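You operate a simulated robot arm through the tools that you are given. There is no shell and no other tool. Be economical: measure what you need, move in short steps, check, and stop when the job is done.

The job below is to be done with a simulated two-armed robot. You get a single attempt, and the scene is never put back.

JOB
On the top of the front belt, pour about 70 ml from the small white jug into the tall grey cup, holding that steady with the other hand, and put the small white jug back.

Only the result counts: the job must be done as asked and must still hold three seconds after the hand-in. Knocking over, shifting, dropping, spilling or breaking anything else fails it.

ROBOT AND FRAMES
Two 6-joint arms with two-finger parallel grippers on one trunk, on a base that drives. Base frame: it is fixed to the floor where the robot stands at the start and does not move with it; the origin is under the middle of the robot, x ahead of it, y to its left, z up; the surface under the hand at the start is at about z = 0.62. Units: m, degrees, N and s.
The left shoulder is at the start at [0.28, 0.185, 0.98], the right one opposite. With the tool pointing down near the work surface each hand reaches from about 0.5 to 0.92 m from the robot's upright axis, wherever it stands, measured 20 degrees to its own side. Payload 1.57 kg a hand.
The tool frame of a hand sits at the grasp point between the pads (the TCP): z along the fingers, y along the line on which they close. The tips reach 0.03 m beyond it. The gripper opens to 0.08 m. The fingers are 0.017 m wide and 0.012 m thick; the gripper's body (0.04 by 0.082 m) begins 0.08 m behind the TCP.
Orientation is told as [roll, pitch, yaw] about the base's x, y, z axes, in that order, counted from this pose: with the fingers straight down and closing along the base's y, the tool's x points along the base's -x, its y along +y and its z along -z.

CONTROLS
- The arms move only by the tool drive_tool. It takes "left_increments", "right_increments" or both (then of equal length, played together; a hand with none holds still); each is a list of rows, each an object (a shift or turn left out is 0, a gripper value left out holds the last) with "delta_pos": the shift along the base's x, y, z in units of 25 mm (1.0 is 25 mm), a list of three; "angular": the turn, a rotation vector about the base's x, y, z in units of 8 degrees (1.0 is 8 degrees), a list of three. In form: [{"delta_pos": [dx, dy, dz], "angular": [rx, ry, rz]}, ...]. A call has 1 to 20 rows; each row shifts and turns the commanded pose from where the row before left it. "left_jaw" and "right_jaw" are, for a hand that has rows, the gripper command, from -1 (fully open) to 1 (shut), values between in proportion, set as the call begins (left out, the last holds). A call with a number of a shift or a turn outside -1 to 1 is refused whole. Each row takes 0.2 s and may step no farther than 0.05 m and 8.6 degrees from the row before; otherwise, or with a gripper value out of range, the whole call is refused. Where a pose cannot be reached the arm comes as near as it can. A force on the tool above 40 N (or 10 N above the force at the start of the call, whichever is more), or a blocked arm, ends the call early, and 0.2 s more pass. Each finger travels about 0.153 m/s and halts on what it meets, pressing with about 33 N; the grip force reading is that of the motor and also rises with nothing between the fingers. The clock runs only during rows and for 0.2 s after the last one: add rows that do not move to give the fingers time. It gives the time, the measured TCP pose, the force on the tool (base axes), the opening and the grip force at its end, in the units of the frame above (readings bear some noise), with the torque about the TCP (base axes, N m) and any sound that the robot's microphone picked up.
- Cameras (640 x 400 px; columns grow to the right, rows downward): "scene" is now at [0.2324, 0.0105, 1.4162]; the picture's right is [0.16, -0.99, 0.00], its down [-0.77, -0.12, -0.63] and it looks along [0.62, 0.10, -0.78] (base axes); focal length 278 px, centre (320, 200). "left" rides on the left gripper at [0.072, 0.007, -0.122] in its tool frame; the picture's right is [-0.09, 1.00, 0.00], its down [-0.84, -0.08, -0.54] and it looks along [-0.54, -0.05, 0.84] (tool axes); focal length 238 px, centre (320, 200). "right" rides on the right gripper at [0.072, -0.007, -0.122] in its tool frame; the picture's right is [0.09, 1.00, 0.00], its down [-0.84, 0.08, -0.54] and it looks along [-0.54, 0.05, 0.84] (tool axes); focal length 238 px, centre (320, 200). There is no depth. A picture from a camera that has moved, and an enlarged one, comes with that camera's place and axes in the base frame and with its lens.
- grab_frame(camera): a new picture of that camera. The clock stands still meanwhile.
- move_column(by): slides the trunk up (or, below 0, down) by that many m; the arms and the scene camera ride with it, the base frame stays. It gives what a move gives, with no picture.
- steer(legs): drives the robot by 1 to 6 legs, each [ahead, turn to the left] in m and degrees, along the robot's own axes; the way and the turn of a leg run together, so that a leg with both is an arc; at most 1.5 m and 180 degrees a leg. The arms and the cameras ride along, it lands a little off, and it stops where it bumps. It gives what a move gives.
- pan_tilt(pan, tilt): turns the head with the scene camera to pan (to the left, within 86 degrees either way) and tilt (down, from -29 to 69), counted from straight ahead of the robot. It gives what a move gives.
- inspect(camera, box): a new picture of the part [left, top, right, bottom] of that camera's present view, enlarged. The clock stands still meanwhile.
- hand_in(): hands the job in; it is judged then, once.

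Work in short steps. Places have to be worked out from the pictures, the camera data and where the tool is seen: move nearer, look again, correct. Check each grasp and each placing, and mend what went wrong. You have 120 turns and 108 pictures in all, those below and enlarged ones among them. Open the grippers and draw the arms clear of the work before you hand the job in, unless the task says otherwise; then end with one line.

The tools are called after ">>>" as a command line: name --argument value ..., lists and objects as JSON in quotes. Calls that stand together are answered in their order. drive_tool: Moves the arms, as the interface text tells. Its arguments: {"type":"object","properties":{"left_increments":{"type":"array"},"left_jaw":{"type":"number"},"right_increments":{"type":"array"},"right_jaw":{"type":"number"}},"required":[]} The other tools are called the same way: move_column (by) slides the trunk up or down; steer (legs) drives the base; pan_tilt (pan, tilt) turns the head that bears the scene camera; grab_frame (camera) takes a picture; inspect (camera, box) takes an enlarged picture of a part of a camera's view; hand_in () hands the job in.

At the start:

```text
time_s: 0.0
left_ee_pos: [0.5288, 0.3016, 1.0288]
left_orientation: [0.0, 0.0, -0.1]
left_force: [-0.2, 0.0, 0.4]
left_moment: [0.0, 0.02, 0.0]
left_finger_gap: 0.0799
left_grasp_force: 0.1
right_ee_pos: [0.6061, -0.1234, 1.1006]
right_orientation: [0.1, 0.0, 0.0]
right_force: [-0.1, 0.2, 0.0]
right_moment: [0.02, 0.01, -0.01]
right_finger_gap: 0.0799
right_grasp_force: 0.1
trunk travel left (down, up): [-0.675, 0.315]
robot x, y, heading: [0.0017, 0.0025, -0.1]
head pan, tilt: [9.2, 51.0]
```

scene: 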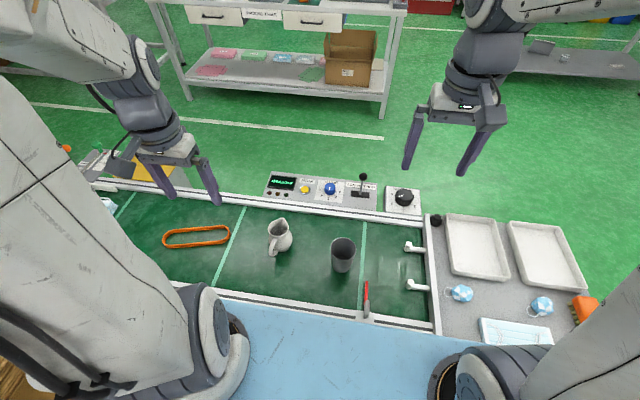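
right: 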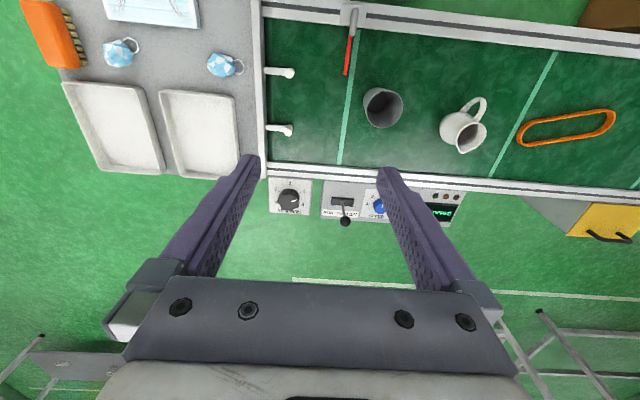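
left: 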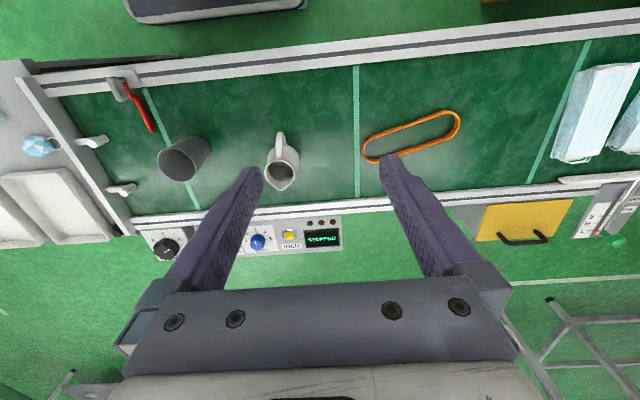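

I'll enlarge the scene view around the jug and cup to locate them accurately.

>>> inspect --camera "scene" --box '[230, 160, 430, 330]'

>>> inspect --camera "right" --box '[330, 60, 530, 185]'

>>> inspect --camera "left" --box '[130, 90, 330, 215]'

```text
2.35 times, centred on (330, 245) of scene
camera zoom: at [0.2324, 0.0105, 1.4162], right [0.16, -0.99, 0.0], down [-0.77, -0.12, -0.63], along [0.62, 0.1, -0.78], focal length 655 px, centre (296, 94)
```

zoom: 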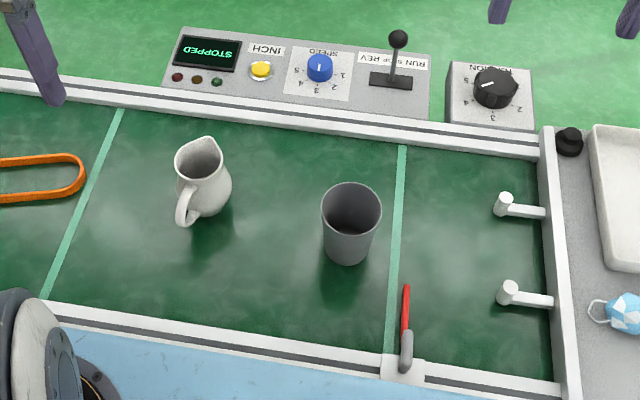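

```text
3.20 times, centred on (430, 122) of right
camera zoom: at [0.5314, -0.1297, 1.2223], right [-0.09, 1.0, 0.0], down [0.84, 0.08, 0.54], along [0.54, 0.05, -0.84], focal length 763 px, centre (-32, 448)
```

zoom: 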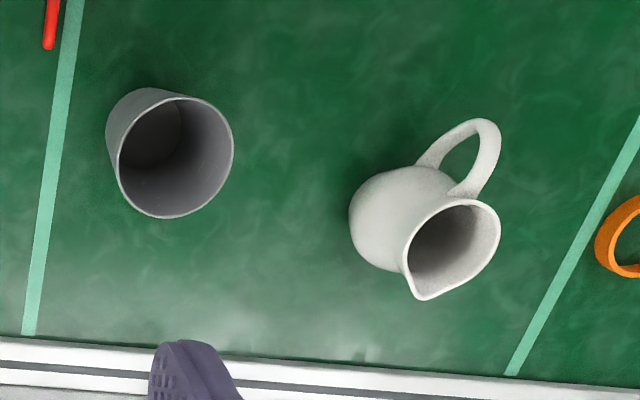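

```text
3.20 times, centred on (230, 152) of left
camera zoom: at [0.4568, 0.3099, 1.1511], right [0.09, 1.0, 0.0], down [0.84, -0.08, 0.54], along [0.54, -0.05, -0.84], focal length 763 px, centre (608, 352)
```

zoom: 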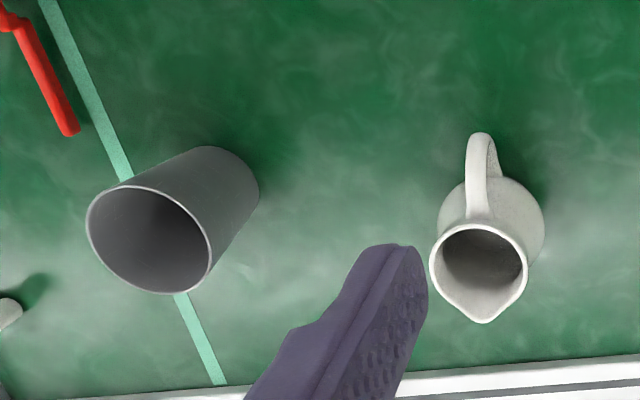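

The cup rim is near (0.625, 0.006, 0.72) and is about 0.07 m across. The jug rim is near (0.669, 0.207, 0.705), with its handle towards me. I'll back the base up a little to make room for slanted grasps, and yaw the left hand by 180° so its camera ends up on top.

>>> steer --legs '[[-0.13, 0]]'

>>> drive_tool --left_increments '[{"angular": [0, 0, 1]}, {"angular": [0, 0, 1]}, {"angular": [0, 0, 1]}, {"angular": [0, 0, 1]}, {"angular": [0, 0, 1]}, {"angular": [0, 0, 1]}, {"angular": [0, 0, 1]}, {"angular": [0, 0, 1]}, {"angular": [0, 0, 1]}, {"angular": [0, 0, 1]}, {"angular": [0, 0, 1]}, {"angular": [0, 0, 1]}, {"angular": [0, 0, 1]}, {"angular": [0, 0, 1]}, {"angular": [0, 0, 1]}, {"angular": [0, 0, 1]}, {"angular": [0, 0, 1]}, {"angular": [0, 0, 1]}, {"angular": [0, 0, 1]}, {"angular": [0, 0, 1]}]' --left_jaw -1

```text
time_s: 1.3
left_ee_pos: [0.3987, 0.3025, 1.0276]
left_orientation: [0.1, 0.0, 0.0]
left_force: [0.2, -0.3, 0.2]
left_moment: [0.03, 0.02, 0.01]
left_finger_gap: 0.08
left_grasp_force: 0.0
right_ee_pos: [0.4728, -0.1242, 1.1008]
right_orientation: [0.0, 0.1, 0.0]
right_force: [0.5, 0.4, 0.4]
right_moment: [0.01, 0.02, 0.02]
right_finger_gap: 0.0801
right_grasp_force: 0.1
trunk travel left (down, up): [-0.675, 0.315]
robot x, y, heading: [-0.13, 0.0008, -0.1]
head pan, tilt: [9.2, 51.0]
```

```text
time_s: 5.5
left_ee_pos: [0.3968, 0.3017, 1.0283]
left_orientation: [-0.1, 0.1, 160.3]
left_force: [0.6, -0.5, 0.1]
left_moment: [-0.01, -0.04, -0.03]
left_finger_gap: 0.0801
left_grasp_force: 0.0
right_ee_pos: [0.4732, -0.1229, 1.1007]
right_orientation: [0.1, 0.0, 0.0]
right_force: [-1.1, 0.2, -0.3]
right_moment: [-0.01, -0.02, -0.01]
right_finger_gap: 0.0801
right_grasp_force: 0.0
trunk travel left (down, up): [-0.675, 0.315]
robot x, y, heading: [-0.1316, -0.0001, -0.2]
head pan, tilt: [9.2, 51.0]
```

The yaw flip works. Now I'll finish it, pitch the left hand forward and bring it behind and above the jug to look. The right hand yaws −90° at the same time.

>>> drive_tool --left_increments '[{"angular": [0, 0, 1]}, {"angular": [0, 0, 1]}, {"angular": [0, 0, 0.46]}, {"delta_pos": [0.5, -0.4, -0.7], "angular": [0, -0.7, 0]}, {"delta_pos": [0.5, -0.4, -0.7], "angular": [0, -0.7, 0]}, {"delta_pos": [0.5, -0.4, -0.7], "angular": [0, -0.7, 0]}, {"delta_pos": [0.5, -0.4, -0.7], "angular": [0, -0.7, 0]}, {"delta_pos": [0.5, -0.4, -0.7], "angular": [0, -0.7, 0]}, {"delta_pos": [0.5, -0.4, -0.7], "angular": [0, -0.7, 0]}, {"delta_pos": [0.5, -0.4, -0.7], "angular": [0, -0.7, 0]}, {"delta_pos": [0.5, -0.4, -0.7], "angular": [0, -0.7, 0]}, {"delta_pos": [0.5, -0.4, -0.7]}, {"delta_pos": [0.5, -0.3, -0.7]}]' --right_increments '[{"angular": [0, 0, -1]}, {"angular": [0, 0, -1]}, {"angular": [0, 0, -1]}, {"angular": [0, 0, -1]}, {"angular": [0, 0, -1]}, {"angular": [0, 0, -1]}, {"angular": [0, 0, -1]}, {"angular": [0, 0, -1]}, {"angular": [0, 0, -1]}, {"angular": [0, 0, -1]}, {"angular": [0, 0, -1]}, {"angular": [0, 0, -0.25]}, {}]' --left_jaw -1 --right_jaw -1

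>>> grab_frame --camera "left"

>>> grab_frame --camera "scene"

```text
time_s: 8.3
left_ee_pos: [0.5554, 0.2208, 0.8882]
left_orientation: [2.0, 39.1, 179.7]
left_force: [-0.3, 0.1, 0.7]
left_moment: [-0.03, 0.01, 0.01]
left_finger_gap: 0.0799
left_grasp_force: 0.0
left hand out of reach, approached as far as the arm can: row 7, 8, 9, 10, 11
right_ee_pos: [0.4725, -0.1231, 1.1016]
right_orientation: [0.0, 0.0, -90.0]
right_force: [-0.3, 1.0, 0.2]
right_moment: [0.02, -0.01, -0.02]
right_finger_gap: 0.08
right_grasp_force: 0.1
trunk travel left (down, up): [-0.675, 0.315]
robot x, y, heading: [-0.1295, 0.0016, -0.2]
head pan, tilt: [9.2, 51.0]
```

```text
101 pictures are left
camera left: at [0.5331, 0.2204, 1.0295], right [-0.1, -0.99, -0.03], down [-0.99, 0.1, -0.11], along [0.11, 0.02, -0.99], focal length 238 px, centre (320, 200)
```

left: 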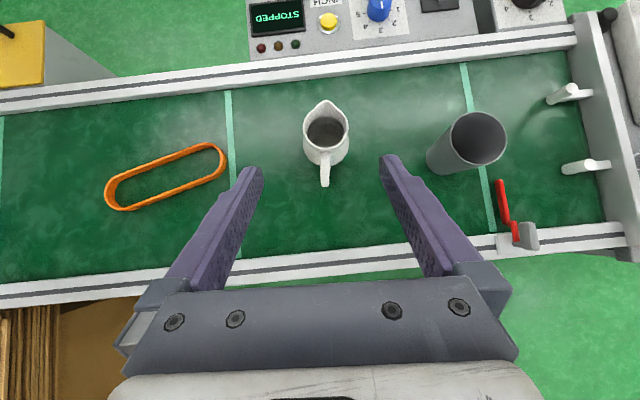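

```text
100 pictures are left
camera scene: at [0.1008, 0.0106, 1.4162], right [0.16, -0.99, 0.0], down [-0.77, -0.12, -0.63], along [0.62, 0.1, -0.78], focal length 278 px, centre (320, 200)
```

scene: 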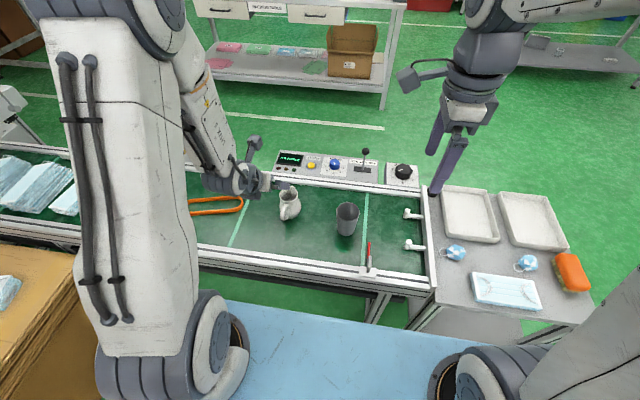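

The left hand stops short at this range, so I'll back the base up a bit more. I'll also zoom on the jug to get its size and its handle direction.

>>> inspect --camera "left" --box '[270, 80, 390, 200]'

>>> steer --legs '[[-0.07, 0]]'

```text
3.33 times, centred on (330, 140) of left
camera zoom: at [0.5331, 0.2204, 1.0295], right [-0.1, -0.99, -0.03], down [-0.99, 0.1, -0.11], along [0.11, 0.02, -0.99], focal length 794 px, centre (287, 400)
```

zoom: 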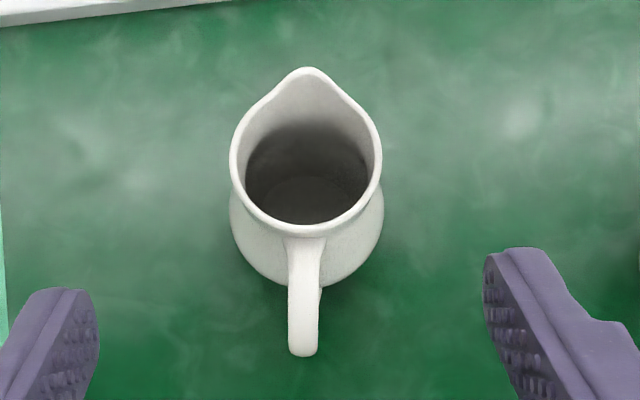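

```text
time_s: 9.3
left_ee_pos: [0.4833, 0.2204, 0.8878]
left_orientation: [2.2, 39.1, 179.6]
left_force: [0.5, 0.1, 0.0]
left_moment: [-0.01, 0.04, -0.04]
left_finger_gap: 0.0798
left_grasp_force: 0.1
right_ee_pos: [0.4016, -0.1238, 1.1005]
right_orientation: [-0.1, 0.0, -90.0]
right_force: [0.6, 0.2, 0.0]
right_moment: [0.02, 0.01, 0.02]
right_finger_gap: 0.0797
right_grasp_force: 0.1
trunk travel left (down, up): [-0.675, 0.315]
robot x, y, heading: [-0.2033, 0.0015, -0.1]
head pan, tilt: [9.2, 51.0]
```

The jug's belly is about 0.072 m and its spout azimuth is about −5°. I'll move to the pre-grasp behind the jug and check the achieved pose.

>>> drive_tool --left_increments '[{"delta_pos": [0.6, 0, -0.6], "angular": [0, -0.2, -0.1]}, {"delta_pos": [0.6, 0, -0.6], "angular": [0, -0.2, -0.1]}, {"delta_pos": [0.6, 0, -0.6], "angular": [0, 0, -0.2]}, {"delta_pos": [0.6, 0, -0.6], "angular": [0, 0, -0.2]}, {}]'

>>> grab_frame --camera "left"

```text
time_s: 10.5
left_ee_pos: [0.5451, 0.2205, 0.8288]
left_orientation: [2.0, 42.2, 174.7]
left_force: [0.1, 0.3, -0.2]
left_moment: [0.0, 0.01, 0.02]
left_finger_gap: 0.0799
left_grasp_force: 0.1
right_ee_pos: [0.4018, -0.1239, 1.1]
right_orientation: [0.0, 0.0, -90.0]
right_force: [0.9, -0.2, -0.5]
right_moment: [-0.01, -0.04, 0.02]
right_finger_gap: 0.0799
right_grasp_force: 0.0
trunk travel left (down, up): [-0.675, 0.315]
robot x, y, heading: [-0.2068, 0.0035, 0.1]
head pan, tilt: [9.2, 51.0]
```

```text
98 pictures are left
camera left: at [0.5142, 0.2222, 0.9681], right [-0.18, -0.98, -0.04], down [-0.97, 0.19, -0.16], along [0.17, 0.01, -0.99], focal length 238 px, centre (320, 200)
```

left: 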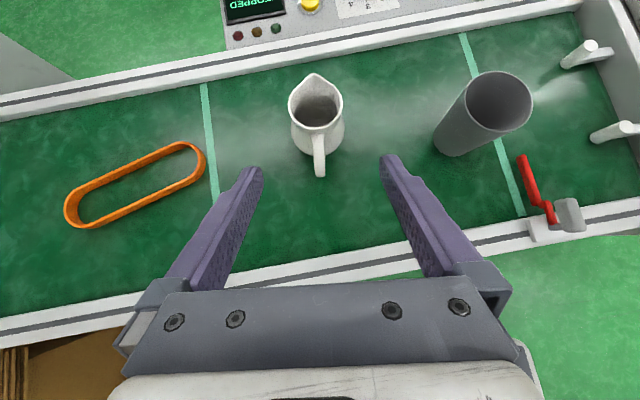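

The pose is tracking well. I'll level the closing axis, yaw slightly, and descend to about 0.1 m from the grasp along the approach line.

>>> drive_tool --left_increments '[{"delta_pos": [0.5, 0, -0.8], "angular": [0.185, -0.1, 0]}, {"delta_pos": [0.5, 0, -0.8], "angular": [0, -0.1, 0]}, {"delta_pos": [0.6, -0.07, -0.8], "angular": [0, -0.1, 0]}, {"delta_pos": [0.6, -0.07, -0.9]}, {}]'

>>> grab_frame --camera "left"

>>> pan_tilt --pan 10 --tilt 42

>>> inspect --camera "scene" --box '[220, 120, 420, 245]'

```text
time_s: 11.7
left_ee_pos: [0.5989, 0.2182, 0.7466]
left_orientation: [-0.1, 44.5, 173.1]
left_force: [0.4, 1.2, -0.1]
left_moment: [-0.05, -0.01, -0.01]
left_finger_gap: 0.0802
left_grasp_force: 0.0
right_ee_pos: [0.4006, -0.1236, 1.1003]
right_orientation: [0.0, -0.1, -90.0]
right_force: [0.3, 0.5, -0.1]
right_moment: [0.0, -0.01, 0.02]
right_finger_gap: 0.0798
right_grasp_force: 0.1
trunk travel left (down, up): [-0.675, 0.315]
robot x, y, heading: [-0.2057, -0.0005, -0.0]
head pan, tilt: [9.2, 51.0]
```

```text
97 pictures are left
camera left: at [0.564, 0.2169, 0.8841], right [-0.18, -0.98, -0.07], down [-0.96, 0.19, -0.2], along [0.21, 0.03, -0.98], focal length 238 px, centre (320, 200)
```

left: 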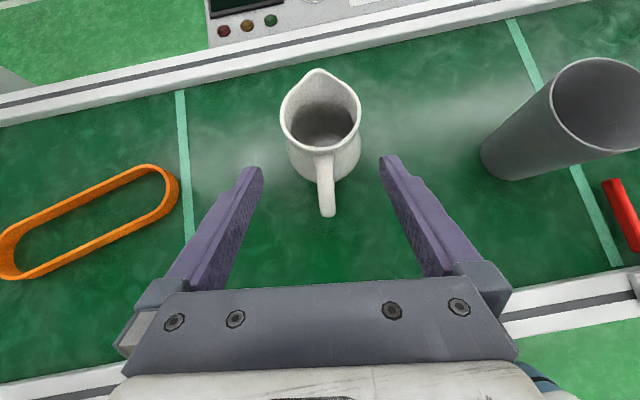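

```text
time_s: 12.4
left_ee_pos: [0.5983, 0.2191, 0.7472]
left_orientation: [0.0, 44.4, 173.1]
left_force: [0.1, -0.1, 0.5]
left_moment: [-0.01, -0.03, -0.02]
left_finger_gap: 0.08
left_grasp_force: 0.0
right_ee_pos: [0.4021, -0.1247, 1.1013]
right_orientation: [0.0, 0.0, -90.0]
right_force: [0.5, -0.2, -0.2]
right_moment: [0.03, -0.01, -0.02]
right_finger_gap: 0.0801
right_grasp_force: 0.1
trunk travel left (down, up): [-0.675, 0.315]
robot x, y, heading: [-0.2032, -0.0025, 0.2]
head pan, tilt: [10.0, 42.0]
```

```text
3.20 times, centred on (320, 182) of scene
camera zoom: at [0.0374, 0.0128, 1.4287], right [0.17, -0.98, 0.0], down [-0.66, -0.12, -0.74], along [0.73, 0.13, -0.67], focal length 891 px, centre (320, 256)
```

zoom: 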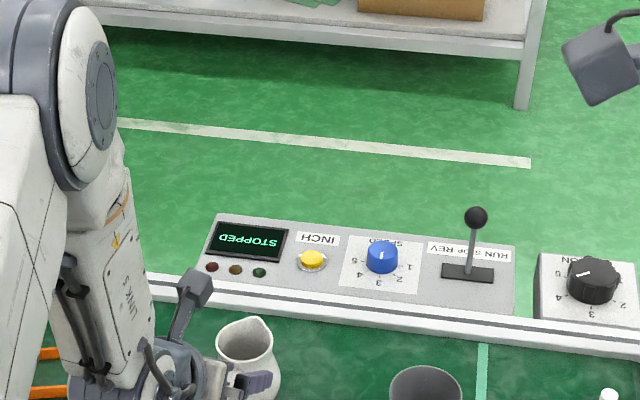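

The jug sits about 3 mm to the right of the jaw centre line. I'll correct that and advance along the approach line most of the way.

>>> drive_tool --left_increments '[{"delta_pos": [0.4, -0.15, -0.4]}, {"delta_pos": [0.4, -0.1, -0.4]}, {"delta_pos": [0.4, -0.06, -0.4]}, {"delta_pos": [0.4, -0.06, -0.4]}, {}]'

>>> grab_frame --camera "left"

```text
time_s: 13.6
left_ee_pos: [0.6385, 0.2088, 0.705]
left_orientation: [0.2, 44.4, 173.1]
left_force: [0.1, -0.2, -0.3]
left_moment: [-0.01, -0.02, 0.0]
left_finger_gap: 0.0801
left_grasp_force: 0.2
right_ee_pos: [0.4027, -0.1237, 1.1005]
right_orientation: [-0.1, 0.0, -90.0]
right_force: [0.2, -0.1, 0.1]
right_moment: [0.03, -0.02, 0.01]
right_finger_gap: 0.0801
right_grasp_force: 0.1
trunk travel left (down, up): [-0.675, 0.315]
robot x, y, heading: [-0.2031, -0.0002, 0.1]
head pan, tilt: [10.0, 42.0]
```

```text
95 pictures are left
camera left: at [0.6043, 0.2082, 0.8438], right [-0.19, -0.98, -0.06], down [-0.96, 0.2, -0.2], along [0.21, 0.02, -0.98], focal length 238 px, centre (320, 200)
```

left: 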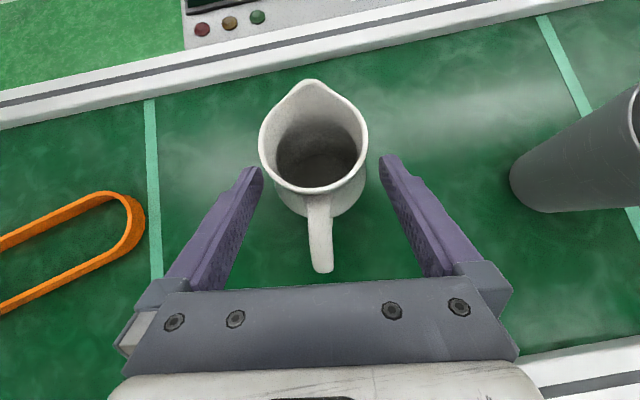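

Clearance looks even on both sides. I'll make the final advance to the grasp, then check before closing.

>>> drive_tool --left_increments '[{"delta_pos": [0.42, -0.03, -0.4]}, {"delta_pos": [0.42, -0.03, -0.4]}, {"delta_pos": [0.42, -0.03, -0.4]}, {}]'

>>> grab_frame --camera "left"

```text
time_s: 14.6
left_ee_pos: [0.6696, 0.2048, 0.6762]
left_orientation: [-0.3, 44.4, 173.1]
left_force: [-0.2, -0.2, -0.6]
left_moment: [-0.04, -0.02, -0.02]
left_finger_gap: 0.0802
left_grasp_force: 0.1
right_ee_pos: [0.4027, -0.1245, 1.1005]
right_orientation: [0.0, -0.1, -90.1]
right_force: [-0.7, 0.5, 0.0]
right_moment: [-0.01, 0.01, -0.01]
right_finger_gap: 0.0799
right_grasp_force: 0.1
trunk travel left (down, up): [-0.675, 0.315]
robot x, y, heading: [-0.2066, 0.0008, 0.1]
head pan, tilt: [10.0, 42.0]
```

```text
94 pictures are left
camera left: at [0.6354, 0.204, 0.8146], right [-0.18, -0.98, -0.07], down [-0.96, 0.19, -0.2], along [0.21, 0.03, -0.98], focal length 238 px, centre (320, 200)
```

left: 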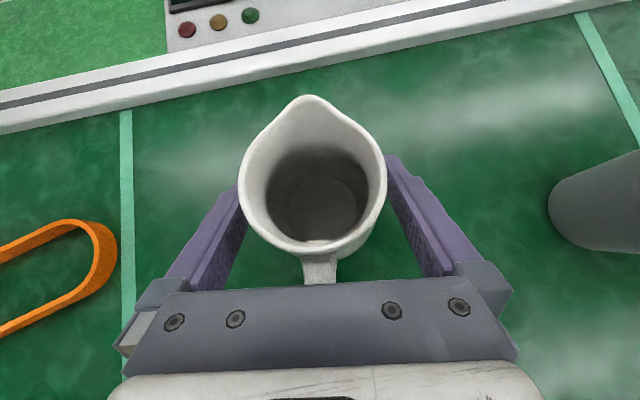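

The jug is centred between the pads. I'll close the left gripper.

>>> drive_tool --left_increments '[{}, {}, {}]' --left_jaw 1

>>> inspect --camera "left" --box '[220, 80, 420, 205]'

```text
time_s: 15.4
left_ee_pos: [0.6709, 0.2059, 0.677]
left_orientation: [-0.3, 44.4, 173.1]
left_force: [2.0, 0.9, 1.3]
left_moment: [-0.01, -0.02, -0.01]
left_finger_gap: 0.0702
left_grasp_force: 32.6
right_ee_pos: [0.4026, -0.1238, 1.1015]
right_orientation: [0.1, 0.0, -89.9]
right_force: [-0.7, -0.3, 0.1]
right_moment: [0.03, 0.03, 0.0]
right_finger_gap: 0.0802
right_grasp_force: 0.1
trunk travel left (down, up): [-0.675, 0.315]
robot x, y, heading: [-0.2029, 0.0004, 0.0]
head pan, tilt: [10.0, 42.0]
```

```text
3.20 times, centred on (320, 142) of left
camera zoom: at [0.6353, 0.2042, 0.8148], right [-0.18, -0.98, -0.07], down [-0.96, 0.19, -0.2], along [0.21, 0.03, -0.98], focal length 763 px, centre (320, 384)
```

zoom: 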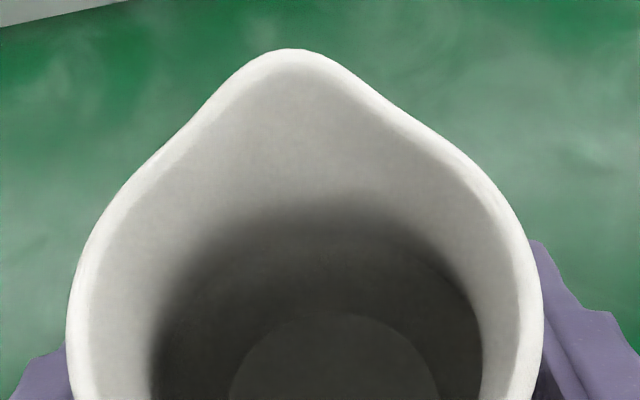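

It's gripped at 0.070 m width. I'll look into the jug at full size to judge the fill, then lift it 4 cm to weigh it.

>>> inspect --camera "left" --box '[240, 130, 400, 260]'

>>> drive_tool --left_increments '[{"delta_pos": [0, 0, 0.3]}, {"delta_pos": [0, 0, 0.4]}, {"delta_pos": [0, 0, 0.5]}, {"delta_pos": [0, 0, 0.4]}, {}, {}, {}]'

>>> grab_frame --camera "left"

```text
3.08 times, centred on (320, 195) of left
camera zoom: at [0.6353, 0.2042, 0.8148], right [-0.18, -0.98, -0.07], down [-0.96, 0.19, -0.2], along [0.21, 0.03, -0.98], focal length 733 px, centre (320, 215)
```

zoom: 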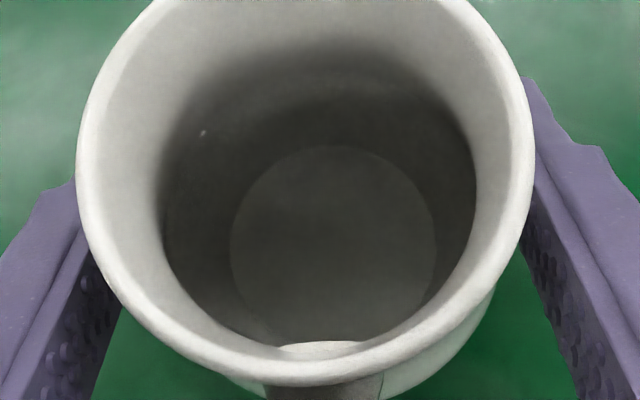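

```text
time_s: 17.0
left_ee_pos: [0.6706, 0.2056, 0.7161]
left_orientation: [-0.4, 44.4, 173.1]
left_force: [-0.1, 0.0, -2.4]
left_moment: [0.01, -0.03, -0.04]
left_finger_gap: 0.0698
left_grasp_force: 32.5
right_ee_pos: [0.4025, -0.1229, 1.101]
right_orientation: [0.0, 0.1, -90.0]
right_force: [0.3, -0.7, -0.1]
right_moment: [0.02, -0.03, 0.0]
right_finger_gap: 0.08
right_grasp_force: 0.1
trunk travel left (down, up): [-0.675, 0.315]
robot x, y, heading: [-0.1994, -0.0024, -0.0]
head pan, tilt: [10.0, 42.0]
```

```text
91 pictures are left
camera left: at [0.6351, 0.2037, 0.8539], right [-0.18, -0.98, -0.07], down [-0.96, 0.19, -0.2], along [0.21, 0.03, -0.98], focal length 238 px, centre (320, 200)
```

left: 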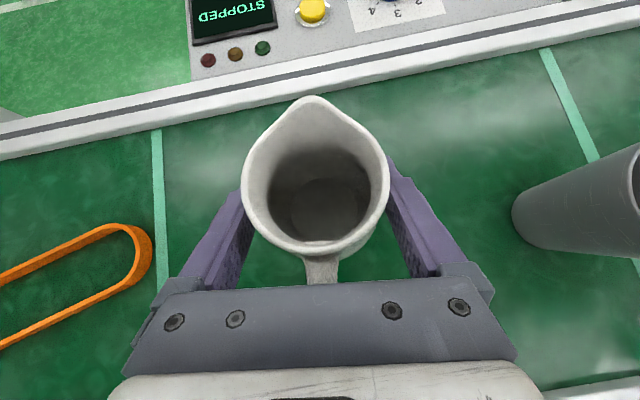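

The loaded jug weighs about 2.4 N and hangs level, so the grip is good. Now I'll bring the right hand round to point along +y with a downward slant, short of the cup and high.

>>> drive_tool --right_increments '[{"delta_pos": [0.8, -0.1, -0.7]}, {"delta_pos": [0.8, -0.1, -0.7]}, {"delta_pos": [0.8, -0.1, -0.7], "angular": [0.6, 0, 0]}, {"delta_pos": [0.8, -0.1, -0.7], "angular": [0.6, 0, 0]}, {"delta_pos": [0.8, 0, -0.7], "angular": [0.6, 0, 0]}, {"delta_pos": [0.8, 0, -0.7], "angular": [0.6, 0, 0]}, {"delta_pos": [0.8, 0, -0.7], "angular": [0.6, 0, 0]}, {"delta_pos": [0.8, 0, -0.7], "angular": [0.6, 0, 0]}, {"delta_pos": [0.8, 0, -0.7], "angular": [0.6, 0, 0]}, {"delta_pos": [0.8, 0, -0.7], "angular": [0.6, 0, 0]}, {"delta_pos": [0.8, 0, -0.8], "angular": [0.7, 0, 0]}, {"angular": [0.7, 0, 0]}, {}]' --right_jaw -1

>>> grab_frame --camera "right"

>>> grab_frame --camera "scene"

```text
time_s: 19.8
left_ee_pos: [0.6703, 0.2066, 0.7162]
left_orientation: [-0.4, 44.4, 173.1]
left_force: [0.0, 0.0, -2.8]
left_moment: [0.01, 0.0, 0.04]
left_finger_gap: 0.0695
left_grasp_force: 33.4
right_ee_pos: [0.6228, -0.1328, 0.9065]
right_orientation: [-0.1, 49.8, -90.0]
right_force: [-0.2, -0.6, 0.3]
right_moment: [0.02, 0.01, 0.0]
right_finger_gap: 0.0801
right_grasp_force: 0.1
trunk travel left (down, up): [-0.675, 0.315]
robot x, y, heading: [-0.2015, -0.0003, 0.0]
head pan, tilt: [10.0, 42.0]
```

```text
90 pictures are left
camera right: at [0.6153, -0.1787, 1.0386], right [1.0, 0.06, 0.07], down [0.08, -0.95, -0.29], along [0.05, 0.29, -0.96], focal length 238 px, centre (320, 200)
```

right: 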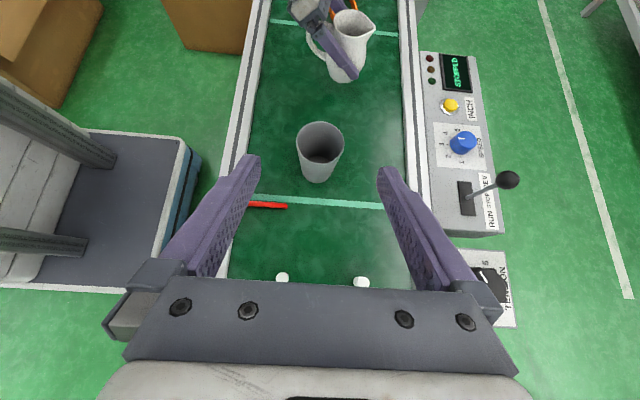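

```text
89 pictures are left
camera scene: at [0.0377, 0.0128, 1.4287], right [0.17, -0.98, 0.0], down [-0.66, -0.12, -0.74], along [0.73, 0.13, -0.67], focal length 278 px, centre (320, 200)
```

scene: 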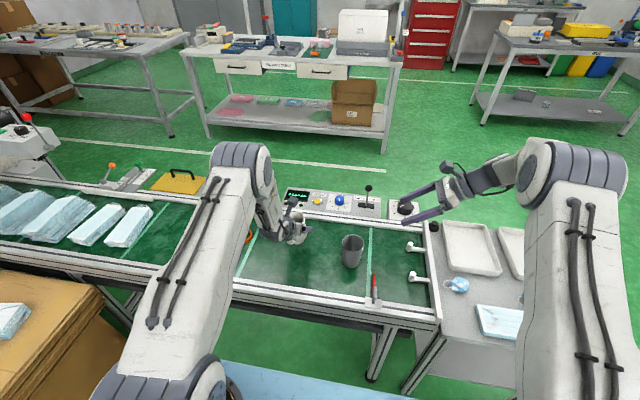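

The cup centre is near (0.625, 0.009). I'll go to a pre-grasp 0.1 m back along the right tool's axis.

>>> drive_tool --right_increments '[{"delta_pos": [0, 0.3, -0.8]}, {"delta_pos": [0, 0.3, -0.8]}, {"delta_pos": [0, 0.3, -0.8]}, {"delta_pos": [0, 0.3, -0.8]}, {"delta_pos": [0, 0.3, -0.8]}, {"delta_pos": [0, 0.3, -0.8]}, {"delta_pos": [0.05, 0.35, -0.9]}, {"delta_pos": [0.05, 0.4, -1.0]}, {}]'

>>> grab_frame --camera "right"

```text
time_s: 21.8
left_ee_pos: [0.6703, 0.2054, 0.716]
left_orientation: [-0.5, 44.4, 173.0]
left_force: [-0.1, -1.3, -3.7]
left_moment: [0.03, -0.04, -0.01]
left_finger_gap: 0.0697
left_grasp_force: 33.7
right_ee_pos: [0.6257, -0.0714, 0.7379]
right_orientation: [0.0, 49.7, -90.0]
right_force: [-0.9, -0.4, 0.8]
right_moment: [0.0, 0.02, 0.0]
right_finger_gap: 0.0803
right_grasp_force: 0.1
trunk travel left (down, up): [-0.675, 0.315]
robot x, y, heading: [-0.2008, -0.0014, -0.1]
head pan, tilt: [10.0, 42.0]
```

```text
88 pictures are left
camera right: at [0.6169, -0.1153, 0.8714], right [1.0, 0.06, 0.07], down [0.08, -0.96, -0.29], along [0.05, 0.29, -0.96], focal length 238 px, centre (320, 200)
```

right: 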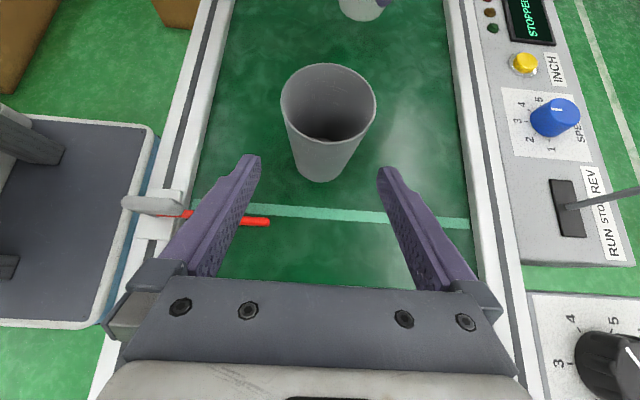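

The cup is about 3 mm to +x of the jaw line. I'll correct that and advance 60 percent of the way.

>>> drive_tool --right_increments '[{"delta_pos": [0.06, 0.48, -0.38]}, {"delta_pos": [0.06, 0.48, -0.38]}, {"delta_pos": [0, 0.48, -0.38]}, {"delta_pos": [0, 0.48, -0.38]}, {}]'

>>> grab_frame --camera "right"

```text
time_s: 23.0
left_ee_pos: [0.6706, 0.205, 0.7169]
left_orientation: [-0.5, 44.5, 173.1]
left_force: [0.0, -0.3, -3.8]
left_moment: [-0.02, -0.04, 0.01]
left_finger_gap: 0.0697
left_grasp_force: 33.3
right_ee_pos: [0.6254, -0.0221, 0.6998]
right_orientation: [-0.1, 49.6, -90.0]
right_force: [-0.8, 0.5, -0.6]
right_moment: [0.01, -0.02, 0.01]
right_finger_gap: 0.0801
right_grasp_force: 0.1
trunk travel left (down, up): [-0.675, 0.315]
robot x, y, heading: [-0.2014, 0.0013, -0.2]
head pan, tilt: [10.0, 42.0]
```

```text
87 pictures are left
camera right: at [0.6194, -0.0669, 0.8333], right [1.0, 0.06, 0.07], down [0.08, -0.96, -0.29], along [0.05, 0.29, -0.96], focal length 238 px, centre (320, 200)
```

right: 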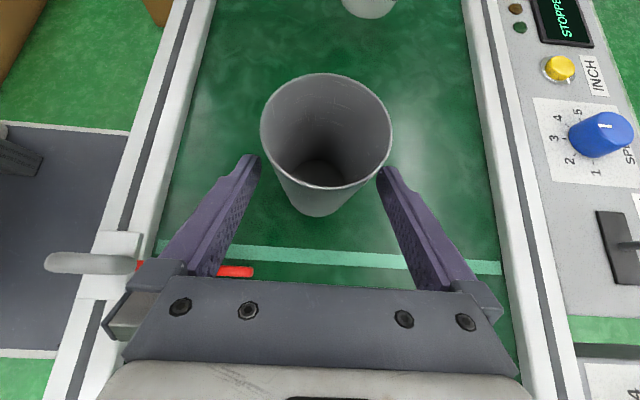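

It's well centred now. I'll make the final advance and then close on the cup.

>>> drive_tool --right_increments '[{"delta_pos": [0.02, 0.4, -0.34]}, {"delta_pos": [0.02, 0.4, -0.34]}, {"delta_pos": [0.02, 0.36, -0.32]}, {}]'

>>> grab_frame --camera "right"

```text
time_s: 24.0
left_ee_pos: [0.6707, 0.2047, 0.7159]
left_orientation: [-0.4, 44.3, 173.1]
left_force: [0.1, -0.1, -3.4]
left_moment: [-0.02, -0.04, 0.0]
left_finger_gap: 0.0698
left_grasp_force: 32.8
right_ee_pos: [0.6297, 0.0081, 0.6751]
right_orientation: [0.0, 49.6, -90.0]
right_force: [-0.8, -0.1, 0.3]
right_moment: [0.0, 0.04, -0.03]
right_finger_gap: 0.0799
right_grasp_force: 0.1
trunk travel left (down, up): [-0.675, 0.315]
robot x, y, heading: [-0.2049, -0.0017, 0.1]
head pan, tilt: [10.0, 42.0]
```

```text
86 pictures are left
camera right: at [0.6211, -0.0375, 0.8083], right [1.0, 0.06, 0.07], down [0.08, -0.96, -0.29], along [0.05, 0.29, -0.96], focal length 238 px, centre (320, 200)
```

right: 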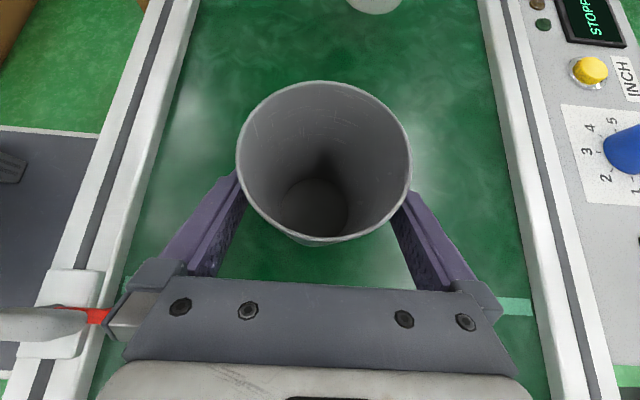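

There's no contact and the cup is centred between the pads. I'll close the right gripper.

>>> drive_tool --right_increments '[{}, {}, {}]' --right_jaw 1

>>> grab_frame --camera "right"

>>> drive_tool --left_increments '[{}]'

>>> drive_tool --left_increments '[{}]'

>>> drive_tool --left_increments '[{}]'

>>> drive_tool --left_increments '[{}]'

```text
time_s: 24.8
left_ee_pos: [0.6695, 0.2056, 0.7149]
left_orientation: [-0.4, 44.4, 173.1]
left_force: [-0.6, 0.2, -3.7]
left_moment: [0.0, -0.03, 0.03]
left_finger_gap: 0.0697
left_grasp_force: 33.2
right_ee_pos: [0.6298, 0.0079, 0.6735]
right_orientation: [0.0, 49.6, -89.9]
right_force: [0.2, -0.5, -0.1]
right_moment: [-0.02, 0.04, 0.01]
right_finger_gap: 0.067
right_grasp_force: 33.0
trunk travel left (down, up): [-0.675, 0.315]
robot x, y, heading: [-0.1983, -0.0009, -0.1]
head pan, tilt: [10.0, 42.0]
```

```text
85 pictures are left
camera right: at [0.6211, -0.0377, 0.8084], right [1.0, 0.06, 0.07], down [0.08, -0.96, -0.29], along [0.05, 0.29, -0.96], focal length 238 px, centre (320, 200)
```

right: 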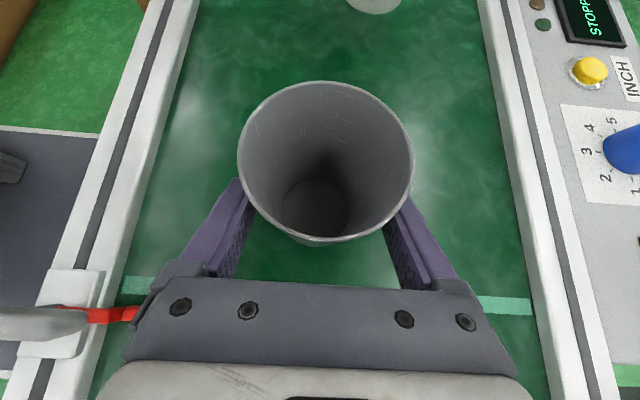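

```text
time_s: 25.2
left_ee_pos: [0.6705, 0.2065, 0.7163]
left_orientation: [-0.5, 44.4, 173.1]
left_force: [-0.3, 0.1, -3.9]
left_moment: [0.01, -0.03, -0.01]
left_finger_gap: 0.0698
left_grasp_force: 33.1
right_ee_pos: [0.6296, 0.0089, 0.6749]
right_orientation: [0.0, 49.6, -90.0]
right_force: [-0.2, -0.5, 0.2]
right_moment: [0.0, -0.01, -0.01]
right_finger_gap: 0.0669
right_grasp_force: 33.2
trunk travel left (down, up): [-0.675, 0.315]
robot x, y, heading: [-0.2001, -0.0001, 0.0]
head pan, tilt: [10.0, 42.0]
```

```text
time_s: 25.6
left_ee_pos: [0.6707, 0.2052, 0.7145]
left_orientation: [-0.4, 44.4, 173.1]
left_force: [1.1, 0.0, -3.4]
left_moment: [0.01, -0.04, 0.01]
left_finger_gap: 0.0698
left_grasp_force: 33.7
right_ee_pos: [0.6287, 0.0083, 0.6759]
right_orientation: [0.0, 49.6, -90.0]
right_force: [-0.4, -0.4, -0.2]
right_moment: [0.01, 0.01, 0.0]
right_finger_gap: 0.0669
right_grasp_force: 32.7
trunk travel left (down, up): [-0.675, 0.315]
robot x, y, heading: [-0.2004, 0.0031, -0.0]
head pan, tilt: [10.0, 42.0]
```

```text
time_s: 26.0
left_ee_pos: [0.671, 0.2054, 0.7167]
left_orientation: [-0.4, 44.4, 173.0]
left_force: [-0.3, 0.1, -3.1]
left_moment: [0.01, -0.05, 0.03]
left_finger_gap: 0.0698
left_grasp_force: 33.3
right_ee_pos: [0.6291, 0.0077, 0.6758]
right_orientation: [0.0, 49.6, -90.0]
right_force: [0.6, -0.2, 0.4]
right_moment: [-0.01, 0.03, -0.02]
right_finger_gap: 0.0668
right_grasp_force: 33.1
trunk travel left (down, up): [-0.675, 0.315]
robot x, y, heading: [-0.2057, -0.0031, -0.0]
head pan, tilt: [10.0, 42.0]
```

```text
time_s: 26.4
left_ee_pos: [0.6694, 0.2052, 0.7177]
left_orientation: [-0.4, 44.4, 173.1]
left_force: [0.1, 0.6, -2.9]
left_moment: [0.0, -0.02, -0.03]
left_finger_gap: 0.0697
left_grasp_force: 32.5
right_ee_pos: [0.6281, 0.0085, 0.6761]
right_orientation: [0.0, 49.6, -90.0]
right_force: [0.1, 0.7, -0.1]
right_moment: [0.03, 0.0, -0.02]
right_finger_gap: 0.0668
right_grasp_force: 33.4
trunk travel left (down, up): [-0.675, 0.315]
robot x, y, heading: [-0.201, -0.0016, 0.0]
head pan, tilt: [10.0, 42.0]
```

The cup is held, and averaging ten readings puts the loaded jug at about 3.3 N. I'll raise the jug, yaw it so the spout points about −45° (which keeps both wrist cameras apart), and bring it partway towards the cup, still level.

>>> drive_tool --left_increments '[{"delta_pos": [-0.1, 0, 0.6]}, {"delta_pos": [-0.2, 0, 0.7], "angular": [0, 0, -0.5]}, {"delta_pos": [-0.3, -0.2, 0.8], "angular": [0, 0, -0.6]}, {"delta_pos": [-0.3, -0.4, 0.7], "angular": [0, 0, -0.6]}, {"delta_pos": [-0.3, -0.5, 0.6], "angular": [0, 0, -0.6]}, {"delta_pos": [-0.3, -0.6, 0.4], "angular": [0, 0, -0.6]}, {"delta_pos": [-0.3, -0.6, 0], "angular": [0, 0, -0.6]}, {"delta_pos": [-0.3, -0.6, 0], "angular": [0, 0, -0.6]}, {"delta_pos": [-0.3, -0.5, 0], "angular": [0, 0, -0.6]}, {"delta_pos": [-0.2, -0.3, 0]}, {}, {}]'

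>>> grab_frame --camera "left"

>>> grab_frame --camera "right"

>>> grab_frame --camera "scene"

```text
time_s: 29.0
left_ee_pos: [0.6053, 0.1127, 0.8126]
left_orientation: [-0.4, 44.4, 135.6]
left_force: [-0.3, -0.2, -3.4]
left_moment: [0.0, -0.03, 0.03]
left_finger_gap: 0.0694
left_grasp_force: 33.1
right_ee_pos: [0.6299, 0.0076, 0.6756]
right_orientation: [0.0, 49.6, -90.0]
right_force: [-0.3, 0.0, 0.2]
right_moment: [0.01, -0.01, -0.01]
right_finger_gap: 0.0671
right_grasp_force: 32.8
trunk travel left (down, up): [-0.675, 0.315]
robot x, y, heading: [-0.2013, 0.0015, 0.0]
head pan, tilt: [10.0, 42.0]
```

```text
84 pictures are left
camera left: at [0.5751, 0.1327, 0.949], right [-0.74, -0.67, -0.07], down [-0.65, 0.74, -0.2], along [0.18, -0.1, -0.98], focal length 238 px, centre (320, 200)
```

left: 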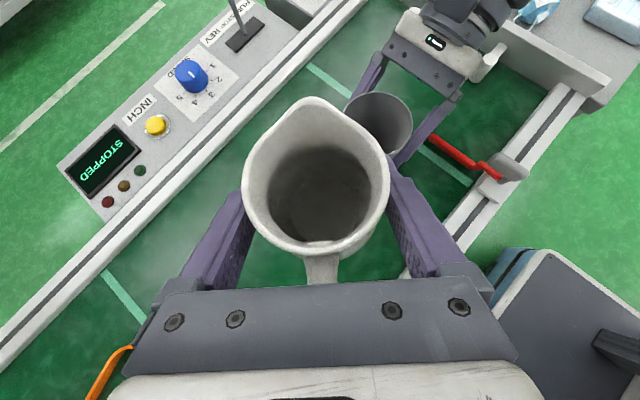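

```text
83 pictures are left
camera right: at [0.6211, -0.0377, 0.8085], right [1.0, 0.06, 0.07], down [0.08, -0.96, -0.29], along [0.05, 0.29, -0.96], focal length 238 px, centre (320, 200)
```

right: 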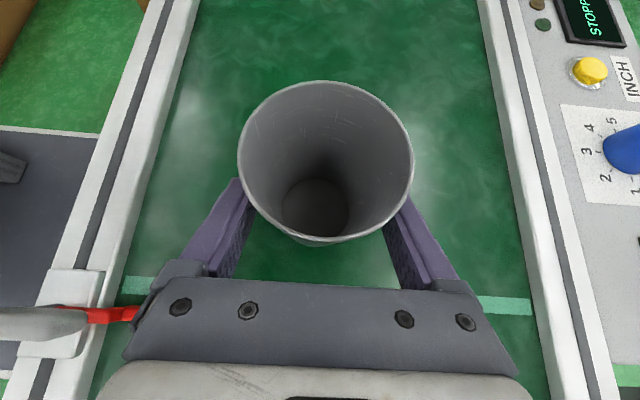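

```text
82 pictures are left
camera scene: at [0.0376, 0.0128, 1.4287], right [0.17, -0.98, 0.0], down [-0.66, -0.12, -0.74], along [0.73, 0.13, -0.67], focal length 278 px, centre (320, 200)
```

scene: 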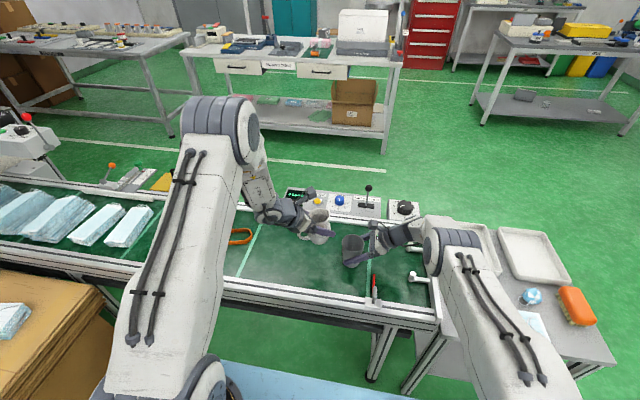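

I'll check the clearance between the right hand's camera box and the planned pour region.

>>> inspect --camera "scene" --box '[260, 170, 440, 290]'

>>> inspect --camera "left" --box '[320, 0, 540, 140]'

```text
3.33 times, centred on (350, 230) of scene
camera zoom: at [0.0376, 0.0128, 1.4287], right [0.17, -0.98, 0.0], down [-0.66, -0.12, -0.74], along [0.73, 0.13, -0.67], focal length 928 px, centre (220, 100)
```

zoom: 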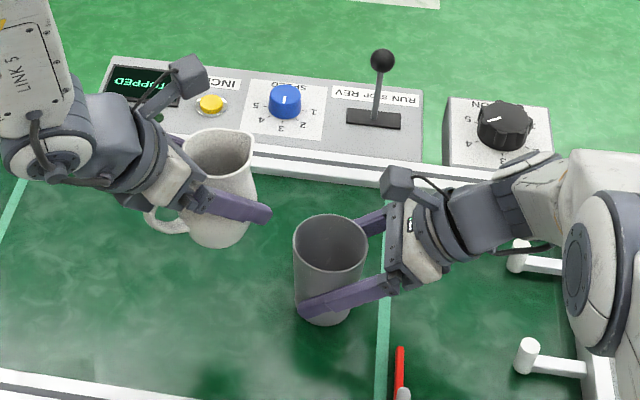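

```text
2.86 times, centred on (430, 70) of left
camera zoom: at [0.5751, 0.1327, 0.949], right [-0.74, -0.67, -0.07], down [-0.65, 0.74, -0.2], along [0.18, -0.1, -0.98], focal length 681 px, centre (6, 571)
```

zoom: 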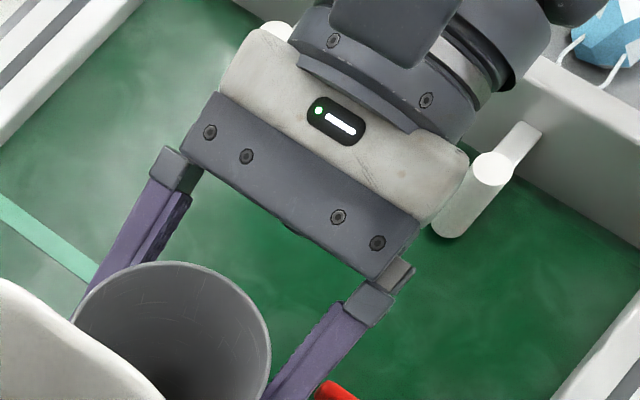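

There's ample room. I'll bring the spout over the cup while level, then tilt slowly to 32°, which should be just below the pour onset, keeping the lip over the cup.

>>> drive_tool --left_increments '[{"delta_pos": [-0.02, -0.5, -0.1]}, {"delta_pos": [-0.02, -0.6, -0.1]}, {"delta_pos": [-0.02, -0.6, -0.1]}, {"delta_pos": [-0.02, -0.6, -0.1]}, {"delta_pos": [-0.02, -0.6, -0.1]}, {}, {"delta_pos": [-0.045, 0.045, -0.055], "angular": [0.3535, 0.3535, 0]}, {"delta_pos": [-0.045, 0.045, -0.055], "angular": [0.3535, 0.3535, 0]}, {"delta_pos": [-0.045, 0.045, -0.055], "angular": [0.3535, 0.3535, 0]}, {"delta_pos": [-0.045, 0.045, -0.055], "angular": [0.3535, 0.3535, 0]}, {"delta_pos": [-0.045, 0.045, -0.055], "angular": [0.3535, 0.3535, 0]}, {"delta_pos": [-0.045, 0.045, -0.055], "angular": [0.3535, 0.3535, 0]}, {}]'

>>> inspect --camera "scene" --box '[260, 170, 440, 290]'

>>> grab_frame --camera "left"

>>> grab_frame --camera "right"

```text
time_s: 31.8
left_ee_pos: [0.5971, 0.0466, 0.7894]
left_orientation: [-0.6, 20.4, 135.5]
left_force: [-0.4, -0.2, -3.0]
left_moment: [-0.02, -0.05, 0.02]
left_finger_gap: 0.0698
left_grasp_force: 32.6
right_ee_pos: [0.6289, 0.0077, 0.676]
right_orientation: [0.0, 49.6, -90.0]
right_force: [-0.6, 0.3, 0.6]
right_moment: [0.05, -0.05, 0.02]
right_finger_gap: 0.0668
right_grasp_force: 32.6
trunk travel left (down, up): [-0.675, 0.315]
robot x, y, heading: [-0.2034, 0.002, -0.1]
head pan, tilt: [10.0, 42.0]
```

```text
3.33 times, centred on (350, 230) of scene
camera zoom: at [0.0376, 0.0128, 1.4287], right [0.17, -0.98, 0.0], down [-0.66, -0.12, -0.74], along [0.73, 0.13, -0.67], focal length 928 px, centre (220, 100)
```

zoom: 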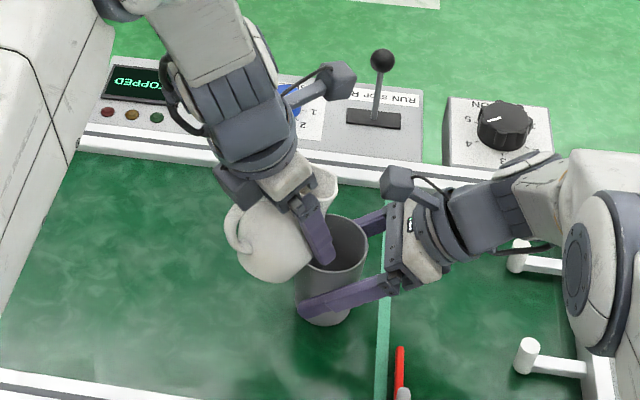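

```text
78 pictures are left
camera left: at [0.6083, 0.0253, 0.9299], right [-0.76, -0.65, -0.04], down [-0.64, 0.73, 0.22], along [-0.11, 0.19, -0.98], focal length 238 px, centre (320, 200)
```

left: 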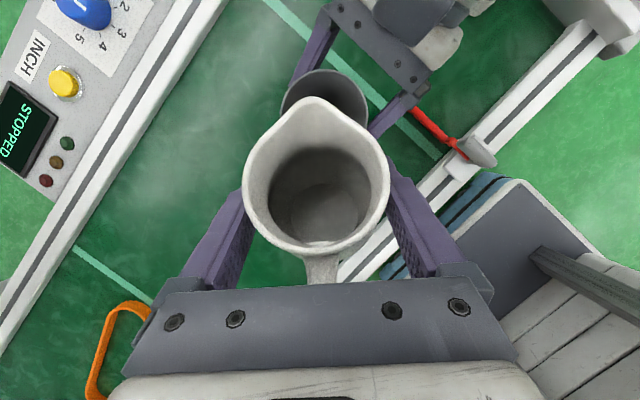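

```text
77 pictures are left
camera right: at [0.6211, -0.0377, 0.8085], right [1.0, 0.06, 0.07], down [0.08, -0.96, -0.29], along [0.05, 0.29, -0.96], focal length 238 px, centre (320, 200)
```

right: 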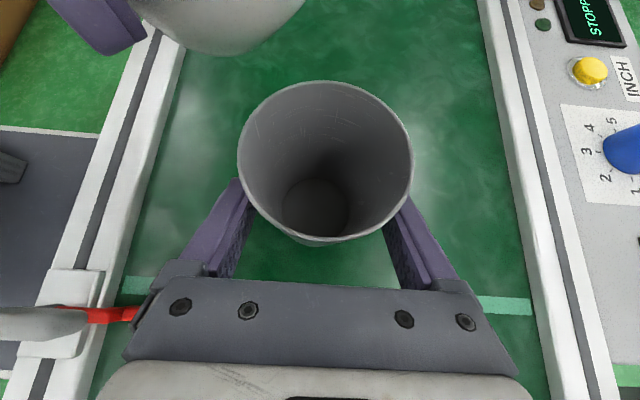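

The tilt is 24°, with the lip over the cup at about (0.629, 0.013, 0.807). I'll tilt on to 40° and look for flow.

>>> drive_tool --left_increments '[{"delta_pos": [-0.04, 0.013, -0.085], "angular": [0.3535, 0.3535, 0]}, {"delta_pos": [-0.04, 0.013, -0.085], "angular": [0.3535, 0.3535, 0]}, {"delta_pos": [-0.04, 0.013, -0.085], "angular": [0.3535, 0.3535, 0]}, {"delta_pos": [-0.04, 0.013, -0.085], "angular": [0.3535, 0.3535, 0]}, {}]'

>>> inspect --camera "left" --box '[230, 80, 410, 260]'

>>> inspect --camera "right" --box '[230, 70, 420, 250]'

```text
time_s: 33.0
left_ee_pos: [0.5928, 0.0484, 0.781]
left_orientation: [-0.7, 4.3, 135.4]
left_force: [0.1, -0.4, -3.8]
left_moment: [-0.03, -0.05, 0.0]
left_finger_gap: 0.0698
left_grasp_force: 33.2
right_ee_pos: [0.6288, 0.0073, 0.675]
right_orientation: [0.1, 49.6, -90.1]
right_force: [0.0, -0.8, -1.0]
right_moment: [0.0, 0.0, 0.03]
right_finger_gap: 0.0669
right_grasp_force: 33.8
trunk travel left (down, up): [-0.675, 0.315]
robot x, y, heading: [-0.2028, 0.0023, -0.2]
head pan, tilt: [10.0, 42.0]
```

```text
2.22 times, centred on (320, 170) of left
camera zoom: at [0.6307, 0.0, 0.9092], right [-0.76, -0.64, -0.02], down [-0.57, 0.67, 0.48], along [-0.3, 0.38, -0.88], focal length 530 px, centre (320, 267)
```

zoom: 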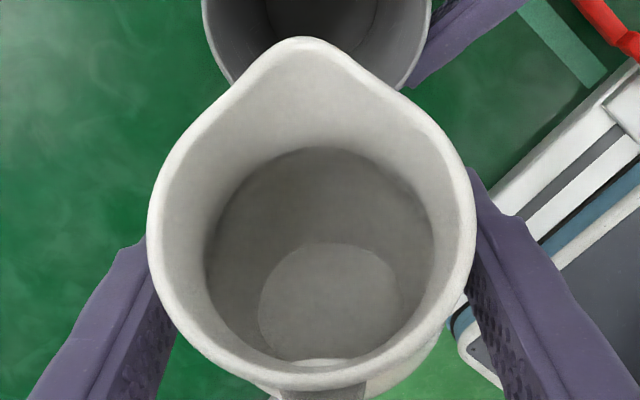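

```text
2.22 times, centred on (325, 160) of right
camera zoom: at [0.6211, -0.0377, 0.8084], right [1.0, 0.06, 0.07], down [0.08, -0.96, -0.29], along [0.05, 0.29, -0.96], focal length 530 px, centre (309, 289)
```

zoom: 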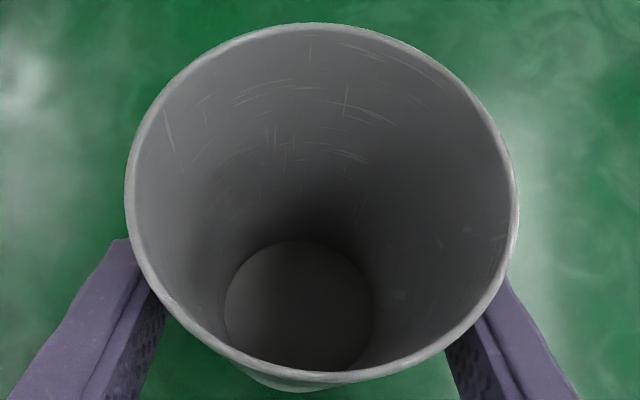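

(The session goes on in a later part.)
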